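You operate a simulated robot arm through the tools that you are given. There is no shell and no other tool. Be economical: measure what you need, move in short steps, check, and stop when the job is done.

You are at the controls of a simulated robot arm. One attempt, no reset.

## Task
Fetch the target card and stand it on top of the paper roll.

It is judged by the outcome, as a careful person would: the job done as asked, and still so three seconds after it is handed in. It fails if anything else is knocked over, pushed out of place, dropped, spilled or broken.

## Robot
A 6-joint arm with a two-finger parallel gripper, fixed in place. Base frame: the origin is at the foot of the arm, x ahead of it, y to its left, z up; the work surface is at about z = 0. Readings come in mm, degrees, newtons and seconds.
With the tool pointing down near the work surface it reaches from about 140 to 580 mm from the base axis. Its first joint turns from -66.0 to 66.0 degrees. Payload 2.1 kg.
The tool frame sits at the grasp point between the pads (the TCP): z along the fingers, y along the line on which they close. The tips reach 30 mm beyond it. The gripper opens to 94 mm. The fingers are 28 mm wide and 10 mm thick; the gripper's body (50 by 96 mm) begins 55 mm behind the TCP.
Orientation is told as [roll, pitch, yaw] about the base's x, y, z axes, in that order, counted from this pose: with the fingers straight down and closing along the base's y, the tool's x points along the base's -x, its y along +y and its z along -z.

## Interface
- The arm moves only by the tool nudge_tool. Its arguments are lists of equal length, an entry for each row: "xyz": the shift along the base's x, y, z in cm, a list of three; "spin": the turn about the base's z in degrees; "jaw": the closure, from 0 (fully open) to 1 (shut). In form: {"xyz": [[tx, ty, tz], ...], "spin": [spin, ...], "jaw": [jaw, ...]}. A call has 1 to 12 rows; each row is the pose to reach, as a shift and turn from the pose commanded when the call began. A row lasts 0.2 s, in which the tool goes at most 50 mm and 8.6 degrees; a call with a longer step from one row to the next is refused whole, and so is a gripper value outside its range. Where a pose cannot be reached the arm comes as near as it can. A force on the tool above 40 N (or 10 N above the force at the start of the call, whichever is more), or a blocked arm, ends the call early, and 0.2 s more pass. The fingers move at their own pace (about 72 mm/s each) and stop on an object; they squeeze with about 31 N. The grip force told is the motor's: it shows also when the fingers shut on nothing. Time passes only in rows, and 0.2 s behind the last, so rows that repeat a pose let the fingers close. It gives the time, the measured TCP pose, the force on the tool (base axes), the opening and the grip force at its end, in the units of the frame above (readings bear some noise), and new pictures: "views" is both (left out), scene, wrist or none.
- Cameras (640 x 400 px; columns grow to the right, rows downward): "scene" is fixed at [30.9, -354.1, 500.2]; the picture's right is [0.94, -0.34, 0.00], its down [-0.14, -0.39, -0.91] and it looks along [0.31, 0.86, -0.41] (base axes); focal length 312 px, centre (320, 200). "wrist" rides on the gripper at [76, 14, -103] in the tool frame; the picture's right is [-0.18, 0.98, 0.00], its down [-0.75, -0.14, -0.64] and it looks along [-0.63, -0.12, 0.77] (tool axes); focal length 243 px, centre (320, 200).
- probe_pixels(camera, pixels): there is no depth. For up to 12 entries [column, row, z] of the newest picture of that camera ("zoom" is the newest enlarged one), the place [x, y] in the base frame at which the ray of that pixel passes the height z, good to about 2 mm. The clock stands still meanwhile.
- enlarge(camera, box): a new picture of the part [left, top, right, bottom] of that camera's present view, enlarged. The clock stands still meanwhile.
- finish_job(): hands the job in; it is judged then, once.

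Keep the steps short. Do not move on a guess: measure, check each grasp and each placing, and mend mistakes. In all there are 60 turns and 170 pictures (those below and enlarged ones count). Leave the gripper open and the arm clear of the work at the hand-in unless told otherwise, and finish with a single line.

The tools are called after ">>>" as a command line: name --argument value ..., lists and objects as JSON in quotes. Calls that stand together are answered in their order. nudge_tool: Moves the arm, as the interface text tells. Its arguments: {"type":"object","properties":{"xyz":{"type":"array","items":{"type":"array","items":{"type":"number"}}},"spin":{"type":"array","items":{"type":"number"}},"jaw":{"type":"array","items":{"type":"number"}},"views":{"type":"string","enum":["both","scene","wrist","none"]}},"required":["xyz","spin","jaw"]} The other tools are called the same way: probe_pixels (camera, pixels) gives the place at which the rays of pixels pass given heights; enlarge (camera, box) takes an enlarged picture of a part of a camera's view; finish_job () hands the job in.

At the start:

```text
time_s: 0.0
tool_pos: [283.7, 30.4, 408.7]
ee_rot: [0.0, -0.1, 0.0]
contact_force: [0.3, 0.3, 0.1]
gripper_width: 94.1
grip_force: 0.1
```

scene: 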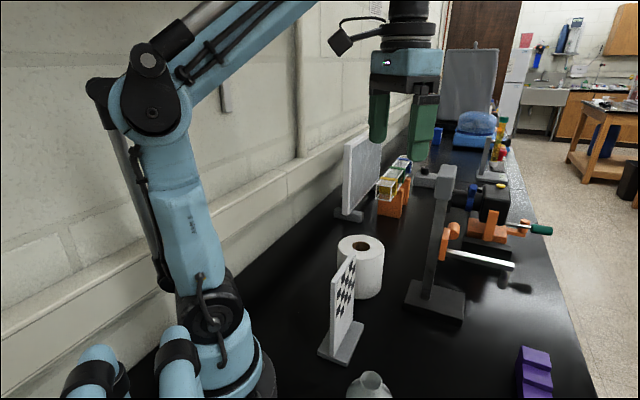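
wrist: 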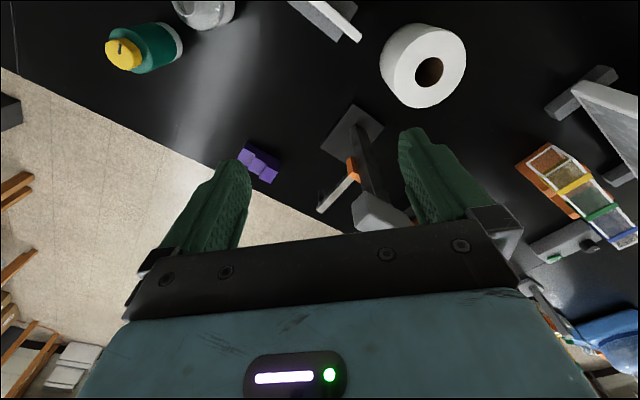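

I see a patterned card on a foot near scene (343,310) and the paper roll near (362,265). I'll enlarge both views to measure them.

>>> enlarge --camera "scene" --box '[280, 220, 440, 380]'

>>> enlarge --camera "wrist" --box '[240, 0, 500, 160]'

```text
2.50 times, centred on (360, 300) of scene
```

zoom: 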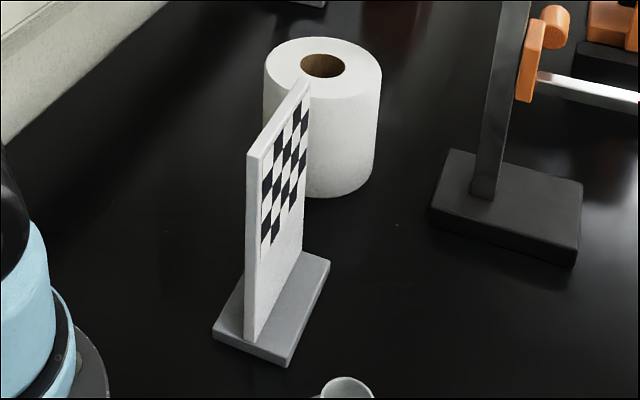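

```text
2.46 times, centred on (370, 80) of wrist
```

zoom: 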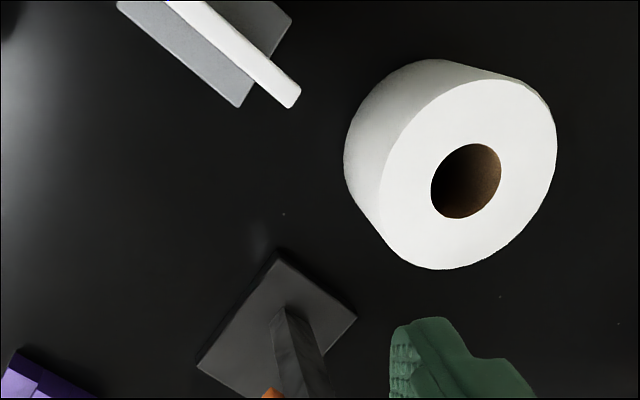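

I'll measure in the scene view: the foot corners, the card's bottom near corner, the card's top ends and the roll's edges at several heights.

>>> probe_pixels --camera "scene" --pixels '[[317.2, 355, 8], [347.5, 364, 8], [364, 323.2, 8], [333, 356, 8], [332, 281.2, 90], [332, 281.2, 110], [355, 252, 90], [355, 252, 110], [360.8, 298.8, 0], [360.8, 246, 80], [360.8, 246, 100], [360.8, 235, 100]]'

>>> probe_pixels --camera "zoom" --pixels '[[466, 181, 80], [466, 181, 100], [466, 181, 120], [382, 213, 0], [394, 262, 100], [554, 120, 100], [240, 107, 10], [292, 10, 10], [117, 5, 10], [297, 85, 100], [297, 85, 120], [345, 170, 0]]'

```text
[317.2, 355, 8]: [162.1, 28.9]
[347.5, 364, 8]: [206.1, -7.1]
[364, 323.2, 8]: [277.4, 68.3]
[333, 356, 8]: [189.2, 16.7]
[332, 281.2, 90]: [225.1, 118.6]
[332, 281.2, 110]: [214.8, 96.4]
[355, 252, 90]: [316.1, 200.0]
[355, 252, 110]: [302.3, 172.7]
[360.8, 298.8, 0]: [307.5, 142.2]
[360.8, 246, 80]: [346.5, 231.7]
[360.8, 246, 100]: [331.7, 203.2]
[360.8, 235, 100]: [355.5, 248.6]
```

```text
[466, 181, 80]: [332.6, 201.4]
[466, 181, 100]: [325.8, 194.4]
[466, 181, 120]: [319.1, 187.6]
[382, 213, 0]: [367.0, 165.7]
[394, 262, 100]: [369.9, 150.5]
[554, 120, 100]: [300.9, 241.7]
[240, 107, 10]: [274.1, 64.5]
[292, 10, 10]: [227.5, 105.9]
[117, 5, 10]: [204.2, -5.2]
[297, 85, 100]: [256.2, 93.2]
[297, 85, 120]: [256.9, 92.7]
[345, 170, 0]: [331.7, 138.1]
```

The roll top comes out at z≈109, centred near (323,191). The card stands about 172 mm high, with its plane about 45° from x and centred near (220,55). Next I'll check the neighbours: the black stand and the grey board behind.

>>> probe_pixels --camera "scene" --pixels '[[404, 305, 0], [464, 320, 0], [428, 288, 20], [450, 165, 250], [450, 165, 300], [340, 217, 0], [362, 215, 0], [345, 145, 150], [390, 215, 0]]'

>>> probe_pixels --camera "wrist" --pixels '[[321, 148, 20], [352, 104, 20], [383, 128, 20], [375, 205, 200], [375, 205, 250], [545, 105, 0], [620, 70, 0], [575, 90, 150], [520, 160, 50]]'

```text
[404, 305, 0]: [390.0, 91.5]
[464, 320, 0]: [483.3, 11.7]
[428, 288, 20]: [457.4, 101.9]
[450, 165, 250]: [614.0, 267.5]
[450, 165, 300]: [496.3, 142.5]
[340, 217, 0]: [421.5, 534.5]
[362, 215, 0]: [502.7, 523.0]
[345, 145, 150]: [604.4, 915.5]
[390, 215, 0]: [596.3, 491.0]
```

```text
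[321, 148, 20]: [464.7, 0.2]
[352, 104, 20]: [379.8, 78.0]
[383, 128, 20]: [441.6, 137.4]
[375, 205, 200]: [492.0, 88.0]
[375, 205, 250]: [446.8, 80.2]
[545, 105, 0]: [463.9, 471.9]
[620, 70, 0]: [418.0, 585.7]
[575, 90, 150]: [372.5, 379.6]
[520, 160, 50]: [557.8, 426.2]
```

The stand (about 440,80) and the board (y>380) are well clear. I'll move above the card at about (220,56,300) with a 45° turn, so the tips stay about 100 mm over it.

>>> nudge_tool --xyz '[[-1, 0.4, 0], [-2, 0.8, -2], [-3.2, 1.3, -4], [-4.3, 1.8, -6], [-5.4, 2.2, -8], [-6.4, 2.6, -9.5], [-6.4, 2.6, -9.5]]' --spin '[7.5, 15, 22.5, 30, 37.5, 45, 45]' --jaw '[0, 0, 0, 0, 0, 0, 0]'

```text
time_s: 1.6
tool_pos: [219.3, 57.7, 313.3]
ee_rot: [-0.1, -0.1, 45.1]
contact_force: [0.0, -0.6, 0.0]
gripper_width: 93.9
grip_force: 0.1
```

scene: 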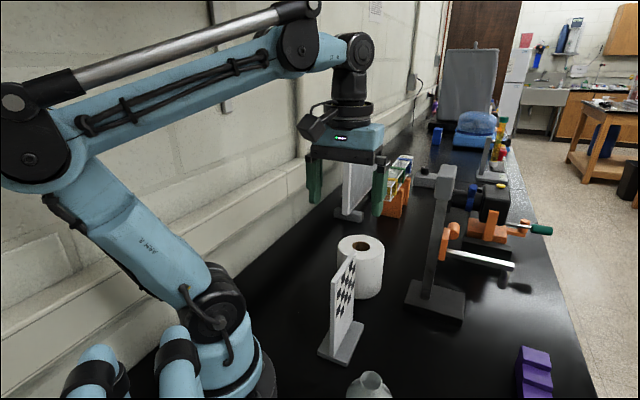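
wrist: 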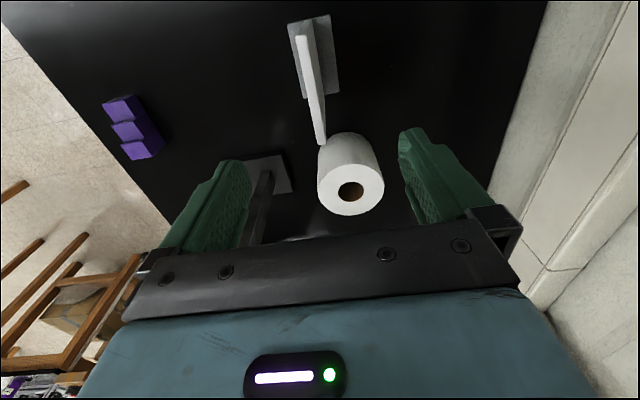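

Enlarging the card in the wrist view to measure its top edge.

>>> enlarge --camera "wrist" --box '[240, 0, 400, 160]'

```text
2.50 times, centred on (320, 80) of wrist
```

zoom: 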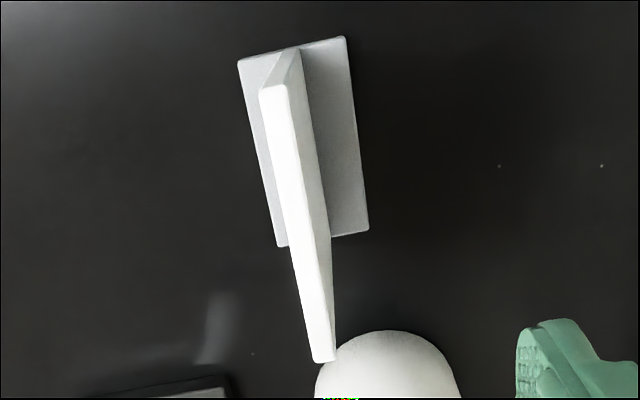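

>>> probe_pixels --camera "zoom" --pixels '[[260, 90, 172], [287, 85, 172], [313, 362, 172], [336, 360, 172], [238, 60, 10], [344, 37, 10], [369, 230, 10], [278, 246, 10], [260, 90, 160], [313, 362, 160]]'

>>> probe_pixels --camera "wrist" --pixels '[[351, 191, 109], [351, 191, 120], [318, 188, 109], [384, 186, 109], [350, 215, 109]]'

```text
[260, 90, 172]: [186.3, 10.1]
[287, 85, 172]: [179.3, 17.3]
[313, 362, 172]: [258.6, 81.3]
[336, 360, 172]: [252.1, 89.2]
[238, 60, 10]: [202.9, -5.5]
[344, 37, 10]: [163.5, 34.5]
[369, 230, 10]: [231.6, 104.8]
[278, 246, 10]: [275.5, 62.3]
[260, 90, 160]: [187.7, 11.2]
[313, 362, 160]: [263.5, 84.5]
```

```text
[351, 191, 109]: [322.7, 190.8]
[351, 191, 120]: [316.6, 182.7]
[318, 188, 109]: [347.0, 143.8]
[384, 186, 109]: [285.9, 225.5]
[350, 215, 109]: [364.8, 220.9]
```

The card's top midpoint is (219,49.5) at 44.6°, and the foot's centre is (218.5,49), which agrees. The roll centre is (323,191) at z 109. I'll line up and come down to TCP z≈145 with the jaw open.

>>> nudge_tool --xyz '[[-0.05, -0.75, 0], [-0.05, -0.75, -3.5], [-0.05, -0.75, -7], [-0.05, -0.75, -10], [-0.05, -0.75, -13], [-0.05, -0.75, -15], [-0.05, -0.75, -16.8], [-0.05, -0.75, -16.8]]' --spin '[-0.5, -0.5, -0.5, -0.5, -0.5, -0.5, -0.5, -0.5]' --jaw '[0, 0, 0, 0, 0, 0, 0, 0]'

```text
time_s: 3.4
tool_pos: [219.9, 50.7, 145.5]
ee_rot: [-0.1, -0.1, 44.5]
contact_force: [0.1, 0.7, -0.5]
gripper_width: 93.9
grip_force: 0.2
```

scene: 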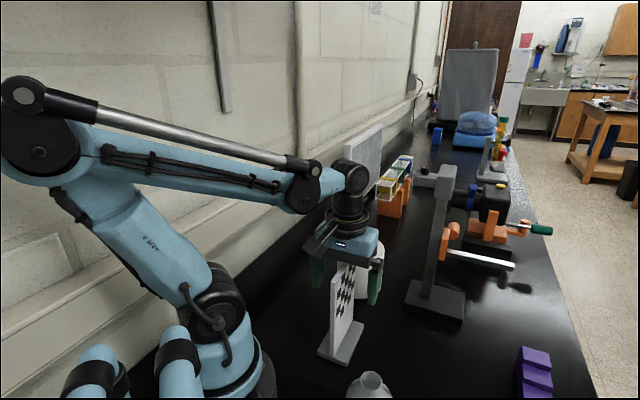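
wrist: 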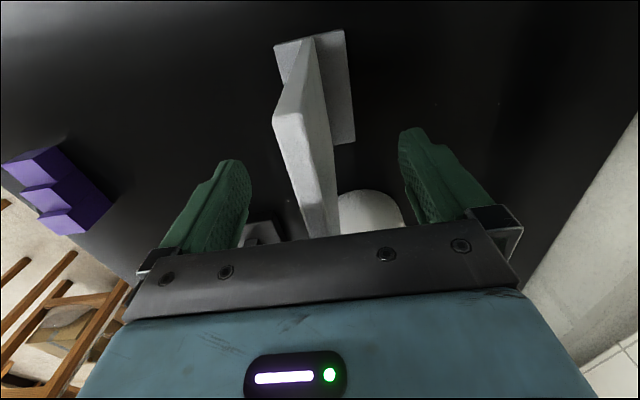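

The card stands between the fingers. I'll close slowly around it.

>>> nudge_tool --xyz '[[0, 0, 0], [0, 0, 0], [0, 0, 0], [0, 0, 0], [0, 0, 0], [0, 0, 0], [0, 0, 0], [0, 0, 0]]' --spin '[0, 0, 0, 0, 0, 0, 0, 0]' --jaw '[0.3, 0.6, 0.75, 0.85, 0.92, 1, 1, 1]'

```text
time_s: 5.2
tool_pos: [221.5, 51.1, 145.3]
ee_rot: [0.0, -0.2, 44.4]
contact_force: [0.2, 1.3, -0.9]
gripper_width: 14.1
grip_force: 30.8
```

scene: 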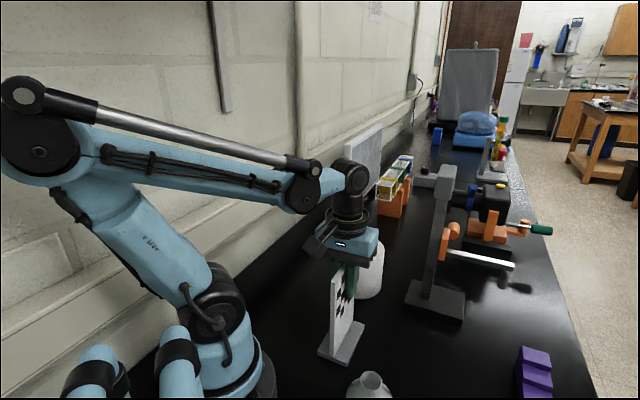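
wrist: 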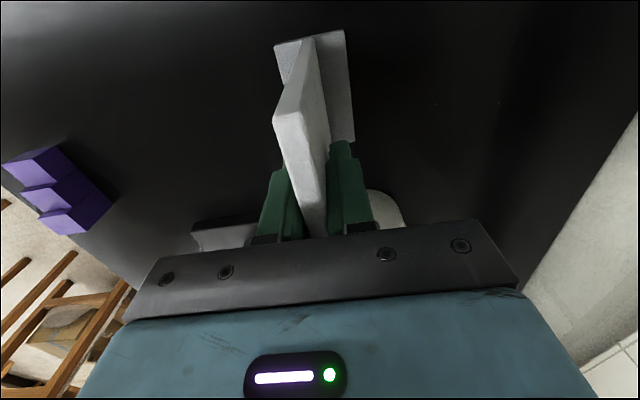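

It is gripped at 14 mm width and 30.8 N. I'll lift straight up 140 mm so the foot clears the roll top.

>>> nudge_tool --xyz '[[0, 0, 0.5], [0, 0, 1.5], [0, 0, 3], [0, 0, 5], [0, 0, 7], [0, 0, 9], [0, 0, 11], [0, 0, 12.5], [0, 0, 13.5], [0, 0, 14], [0, 0, 14]]' --spin '[0, 0, 0, 0, 0, 0, 0, 0, 0, 0, 0]' --jaw '[1, 1, 1, 1, 1, 1, 1, 1, 1, 1, 1]'

```text
time_s: 7.6
tool_pos: [219.7, 50.7, 285.7]
ee_rot: [0.0, -0.1, 44.6]
contact_force: [0.2, -0.6, -1.6]
gripper_width: 14.1
grip_force: 30.9
```

scene: 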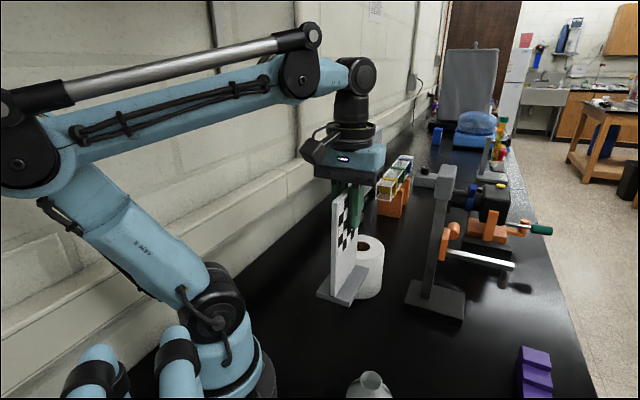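
wrist: 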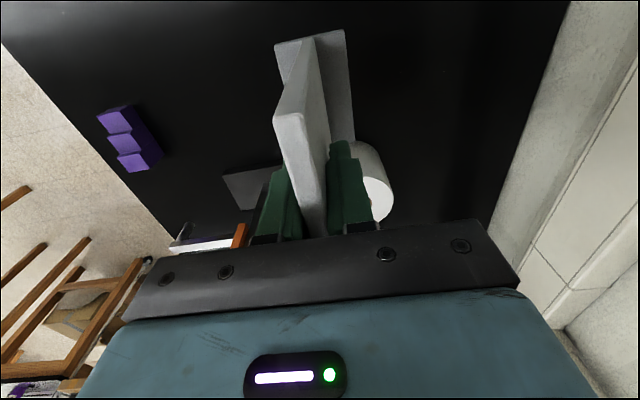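

The card is held straight, with the foot at about z 140. I'll carry it (+104.5, +142) mm to the roll centre at this height.

>>> nudge_tool --xyz '[[0.5, 0.7, 0], [1.6, 2.2, 0], [3, 4.1, 0], [4.5, 6.1, 0], [6, 8.2, 0], [7.4, 10.1, 0], [8.7, 11.8, 0], [9.6, 13.1, 0], [10.2, 13.9, 0], [10.45, 14.2, 0], [10.45, 14.2, 0]]' --spin '[0, 0, 0, 0, 0, 0, 0, 0, 0, 0, 0]' --jaw '[1, 1, 1, 1, 1, 1, 1, 1, 1, 1, 1]'

```text
time_s: 10.0
tool_pos: [325.0, 192.6, 285.4]
ee_rot: [0.1, -0.1, 44.5]
contact_force: [-0.3, 0.4, -1.9]
gripper_width: 14.3
grip_force: 31.2
```

scene: 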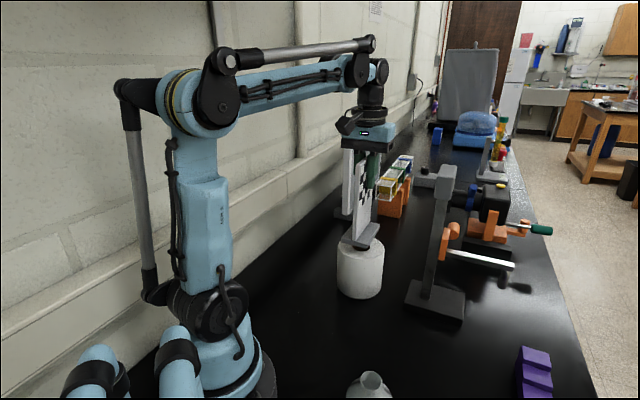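
wrist: 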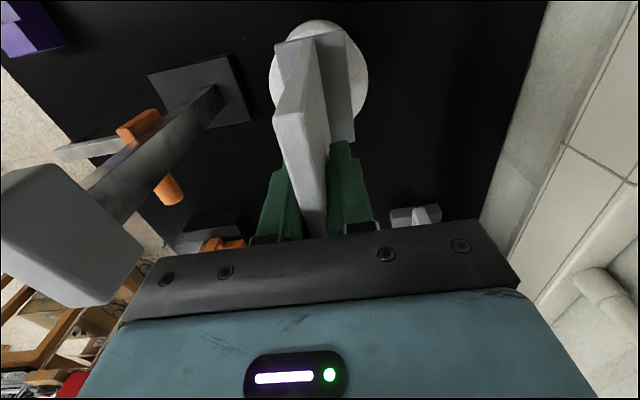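

It is over the roll and nothing has been touched. I'll lower 22 mm to just above the top and check the centring.

>>> nudge_tool --xyz '[[0, 0, -0.8], [0, 0, -1.6], [0, 0, -2.2], [0, 0, -2.2]]' --spin '[0, 0, 0, 0]' --jaw '[1, 1, 1, 1]' --views "none"

>>> enlarge --camera "scene" --box '[300, 180, 420, 310]'

>>> enlarge --camera "wrist" --box '[240, 0, 400, 160]'

```text
time_s: 11.0
tool_pos: [325.2, 192.2, 263.4]
ee_rot: [0.0, -0.1, 44.6]
contact_force: [-0.8, -0.8, -1.7]
gripper_width: 14.4
grip_force: 31.0
```

```text
3.08 times, centred on (360, 245) of scene
```

zoom: 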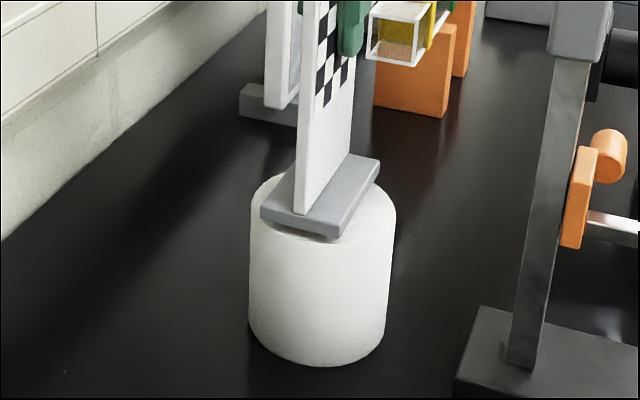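

```text
2.50 times, centred on (320, 80) of wrist
```

zoom: 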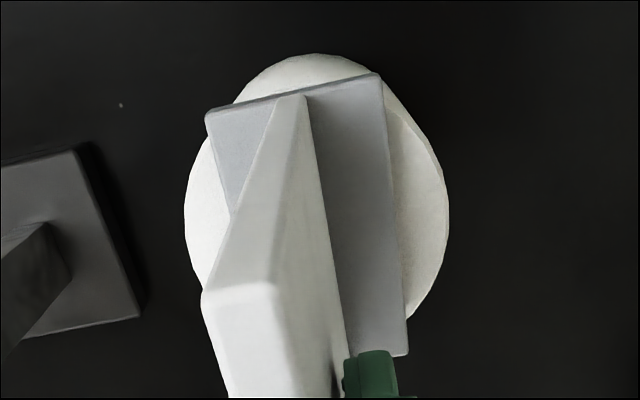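

The foot sits centrally over the roll, about 9 mm above it. I'll lower in small steps and watch the force.

>>> nudge_tool --xyz '[[0, 0, -0.3], [0, 0, -0.5], [0, 0, -0.6], [0, 0, -0.6]]' --spin '[0, 0, 0, 0]' --jaw '[1, 1, 1, 1]' --views "none"

>>> enlarge --camera "scene" --box '[320, 210, 400, 260]'

```text
time_s: 12.0
tool_pos: [326.3, 192.2, 258.7]
ee_rot: [0.0, -0.2, 44.5]
contact_force: [-0.2, -0.1, -1.6]
gripper_width: 14.2
grip_force: 30.9
```

```text
8.00 times, centred on (360, 235) of scene
```

zoom: 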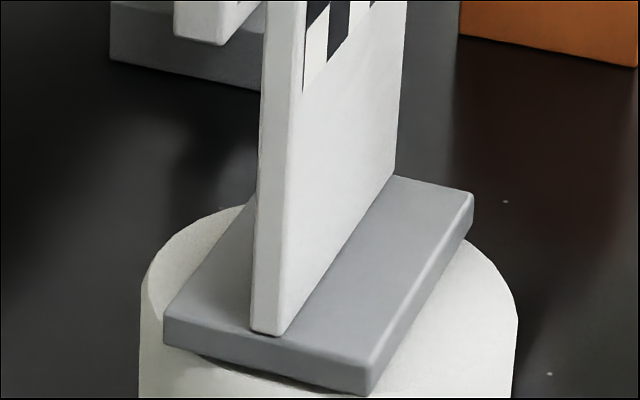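

There is no contact yet: Fz is -1.6 N, which is the card's weight, and a small shadow gap remains. I'll go down another 2 mm.

>>> nudge_tool --xyz '[[0, 0, -0.1], [0, 0, -0.2], [0, 0, -0.2]]' --spin '[0, 0, 0]' --jaw '[1, 1, 1]' --views "none"

```text
time_s: 12.8
tool_pos: [325.3, 193.3, 254.8]
ee_rot: [0.0, -0.1, 44.6]
contact_force: [0.4, 0.3, -1.7]
gripper_width: 14.2
grip_force: 31.1
```

Fz is unchanged at -1.7 N, so I'll go on with 1 mm steps.

>>> nudge_tool --xyz '[[0, 0, -0.1], [0, 0, -0.1]]' --spin '[0, 0]' --jaw '[1, 1]' --views "none"

>>> enlarge --camera "scene" --box '[320, 210, 400, 260]'

```text
time_s: 13.4
tool_pos: [325.4, 192.1, 256.4]
ee_rot: [0.0, -0.1, 44.4]
contact_force: [1.1, 1.9, 23.9]
gripper_width: 14.0
grip_force: 31.1
```

```text
8.00 times, centred on (360, 235) of scene
```

zoom: 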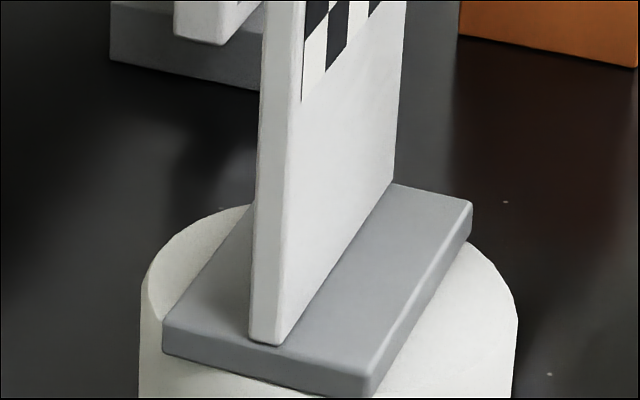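

Contact: Fz is +24 N. Before releasing I'll measure the foot corners (top face about z 119) against the roll centre.

>>> probe_pixels --camera "zoom" --pixels '[[164, 332, 119], [364, 374, 119], [471, 205, 119], [140, 300, 109], [518, 320, 109], [330, 288, 109]]'

>>> nudge_tool --xyz '[[0, 0, 0.06], [0, 0, 0.06]]' --spin '[0, 0]' --jaw '[1, 1]' --views "none"

```text
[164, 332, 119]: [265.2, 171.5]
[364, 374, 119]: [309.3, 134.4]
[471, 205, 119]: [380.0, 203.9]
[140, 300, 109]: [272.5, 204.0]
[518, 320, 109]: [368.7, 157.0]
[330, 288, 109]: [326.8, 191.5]
```

```text
time_s: 14.0
tool_pos: [325.5, 193.4, 254.4]
ee_rot: [0.1, -0.1, 44.5]
contact_force: [1.3, -0.4, 15.4]
gripper_width: 14.1
grip_force: 31.3
```

The foot centre is (322.6,188), within 4 mm of the roll centre. I'll ease off another 0.8 mm to unload it.

>>> nudge_tool --xyz '[[0, 0, 0.08], [0, 0, 0.08]]' --spin '[0, 0]' --jaw '[1, 1]' --views "none"

```text
time_s: 14.6
tool_pos: [324.3, 192.9, 255.9]
ee_rot: [0.1, -0.1, 44.6]
contact_force: [-0.3, 0.0, -1.4]
gripper_width: 14.2
grip_force: 31.5
```

It is now just barely unloaded. I'll lower 0.4 mm for light contact, then open gradually and evenly.

>>> nudge_tool --xyz '[[0, 0, -0.04], [0, 0, -0.04], [0, 0, -0.04], [0, 0, -0.04], [0, 0, -0.04], [0, 0, -0.04], [0, 0, -0.04], [0, 0, -0.04], [0, 0, -0.04]]' --spin '[0, 0, 0, 0, 0, 0, 0, 0, 0]' --jaw '[1, 0.84, 0.8, 0.75, 0.65, 0.5, 0.3, 0.1, 0]'

```text
time_s: 16.6
tool_pos: [324.1, 192.2, 255.2]
ee_rot: [0.0, 0.0, 44.5]
contact_force: [0.5, 0.1, 0.5]
gripper_width: 94.1
grip_force: 0.0
```

scene: 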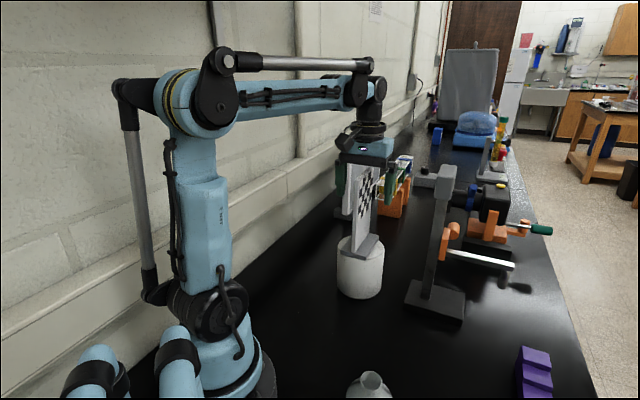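
wrist: 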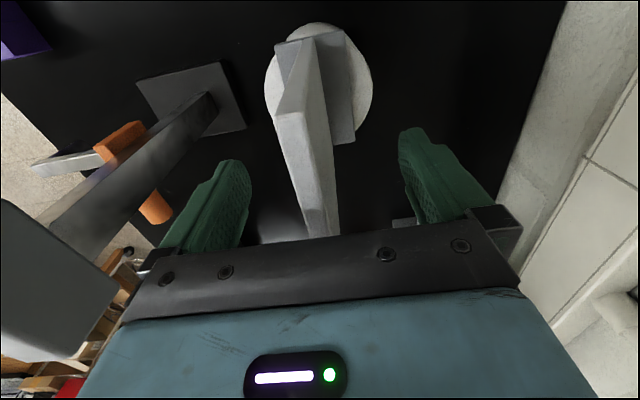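

The card stands free on the roll with the fingers open on both sides. I'll back straight up 120 mm.

>>> nudge_tool --xyz '[[0, 0, 0.7], [0, 0, 2], [0, 0, 4], [0, 0, 6], [0, 0, 8], [0, 0, 10], [0, 0, 12], [0, 0, 12]]' --spin '[0, 0, 0, 0, 0, 0, 0, 0]' --jaw '[0, 0, 0, 0, 0, 0, 0, 0]'

>>> enlarge --camera "scene" --box '[300, 160, 420, 310]'

```text
time_s: 18.4
tool_pos: [325.5, 191.9, 376.0]
ee_rot: [0.0, -0.2, 44.5]
contact_force: [0.7, -0.5, 0.1]
gripper_width: 94.1
grip_force: 0.0
```

scene: 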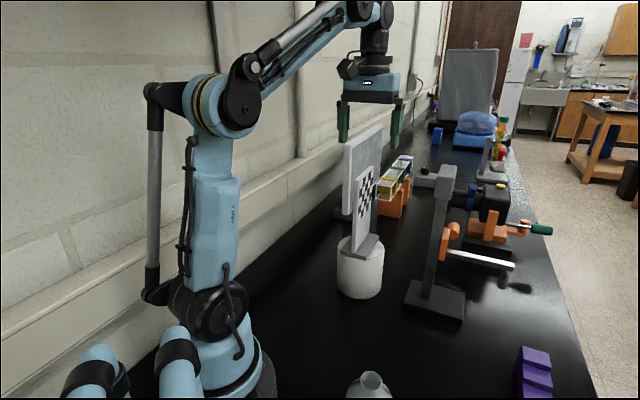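
wrist: 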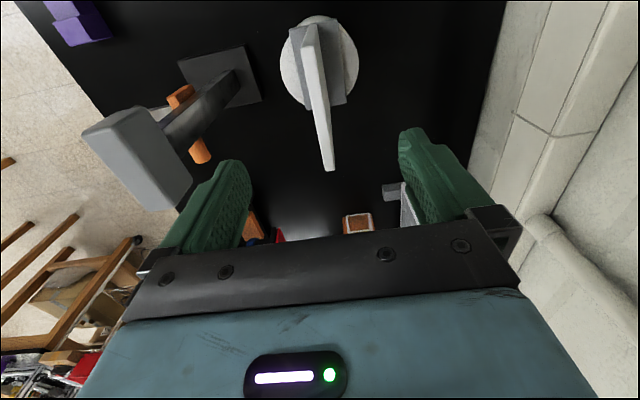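

```text
2.67 times, centred on (360, 235) of scene
```

zoom: 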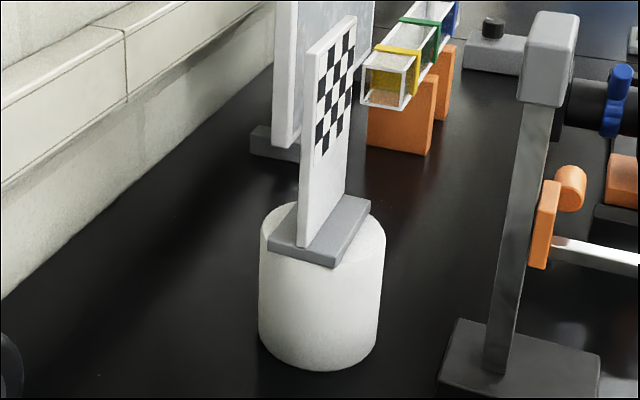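

The card stands upright and centred on the roll, nothing else has moved, and the open gripper is well clear above it. I'm handing the job in.

>>> finish_job

```text
The job is handed in.
```

The target card is standing upright on top of the paper roll, nothing else was moved, and the arm is clear with the gripper open.
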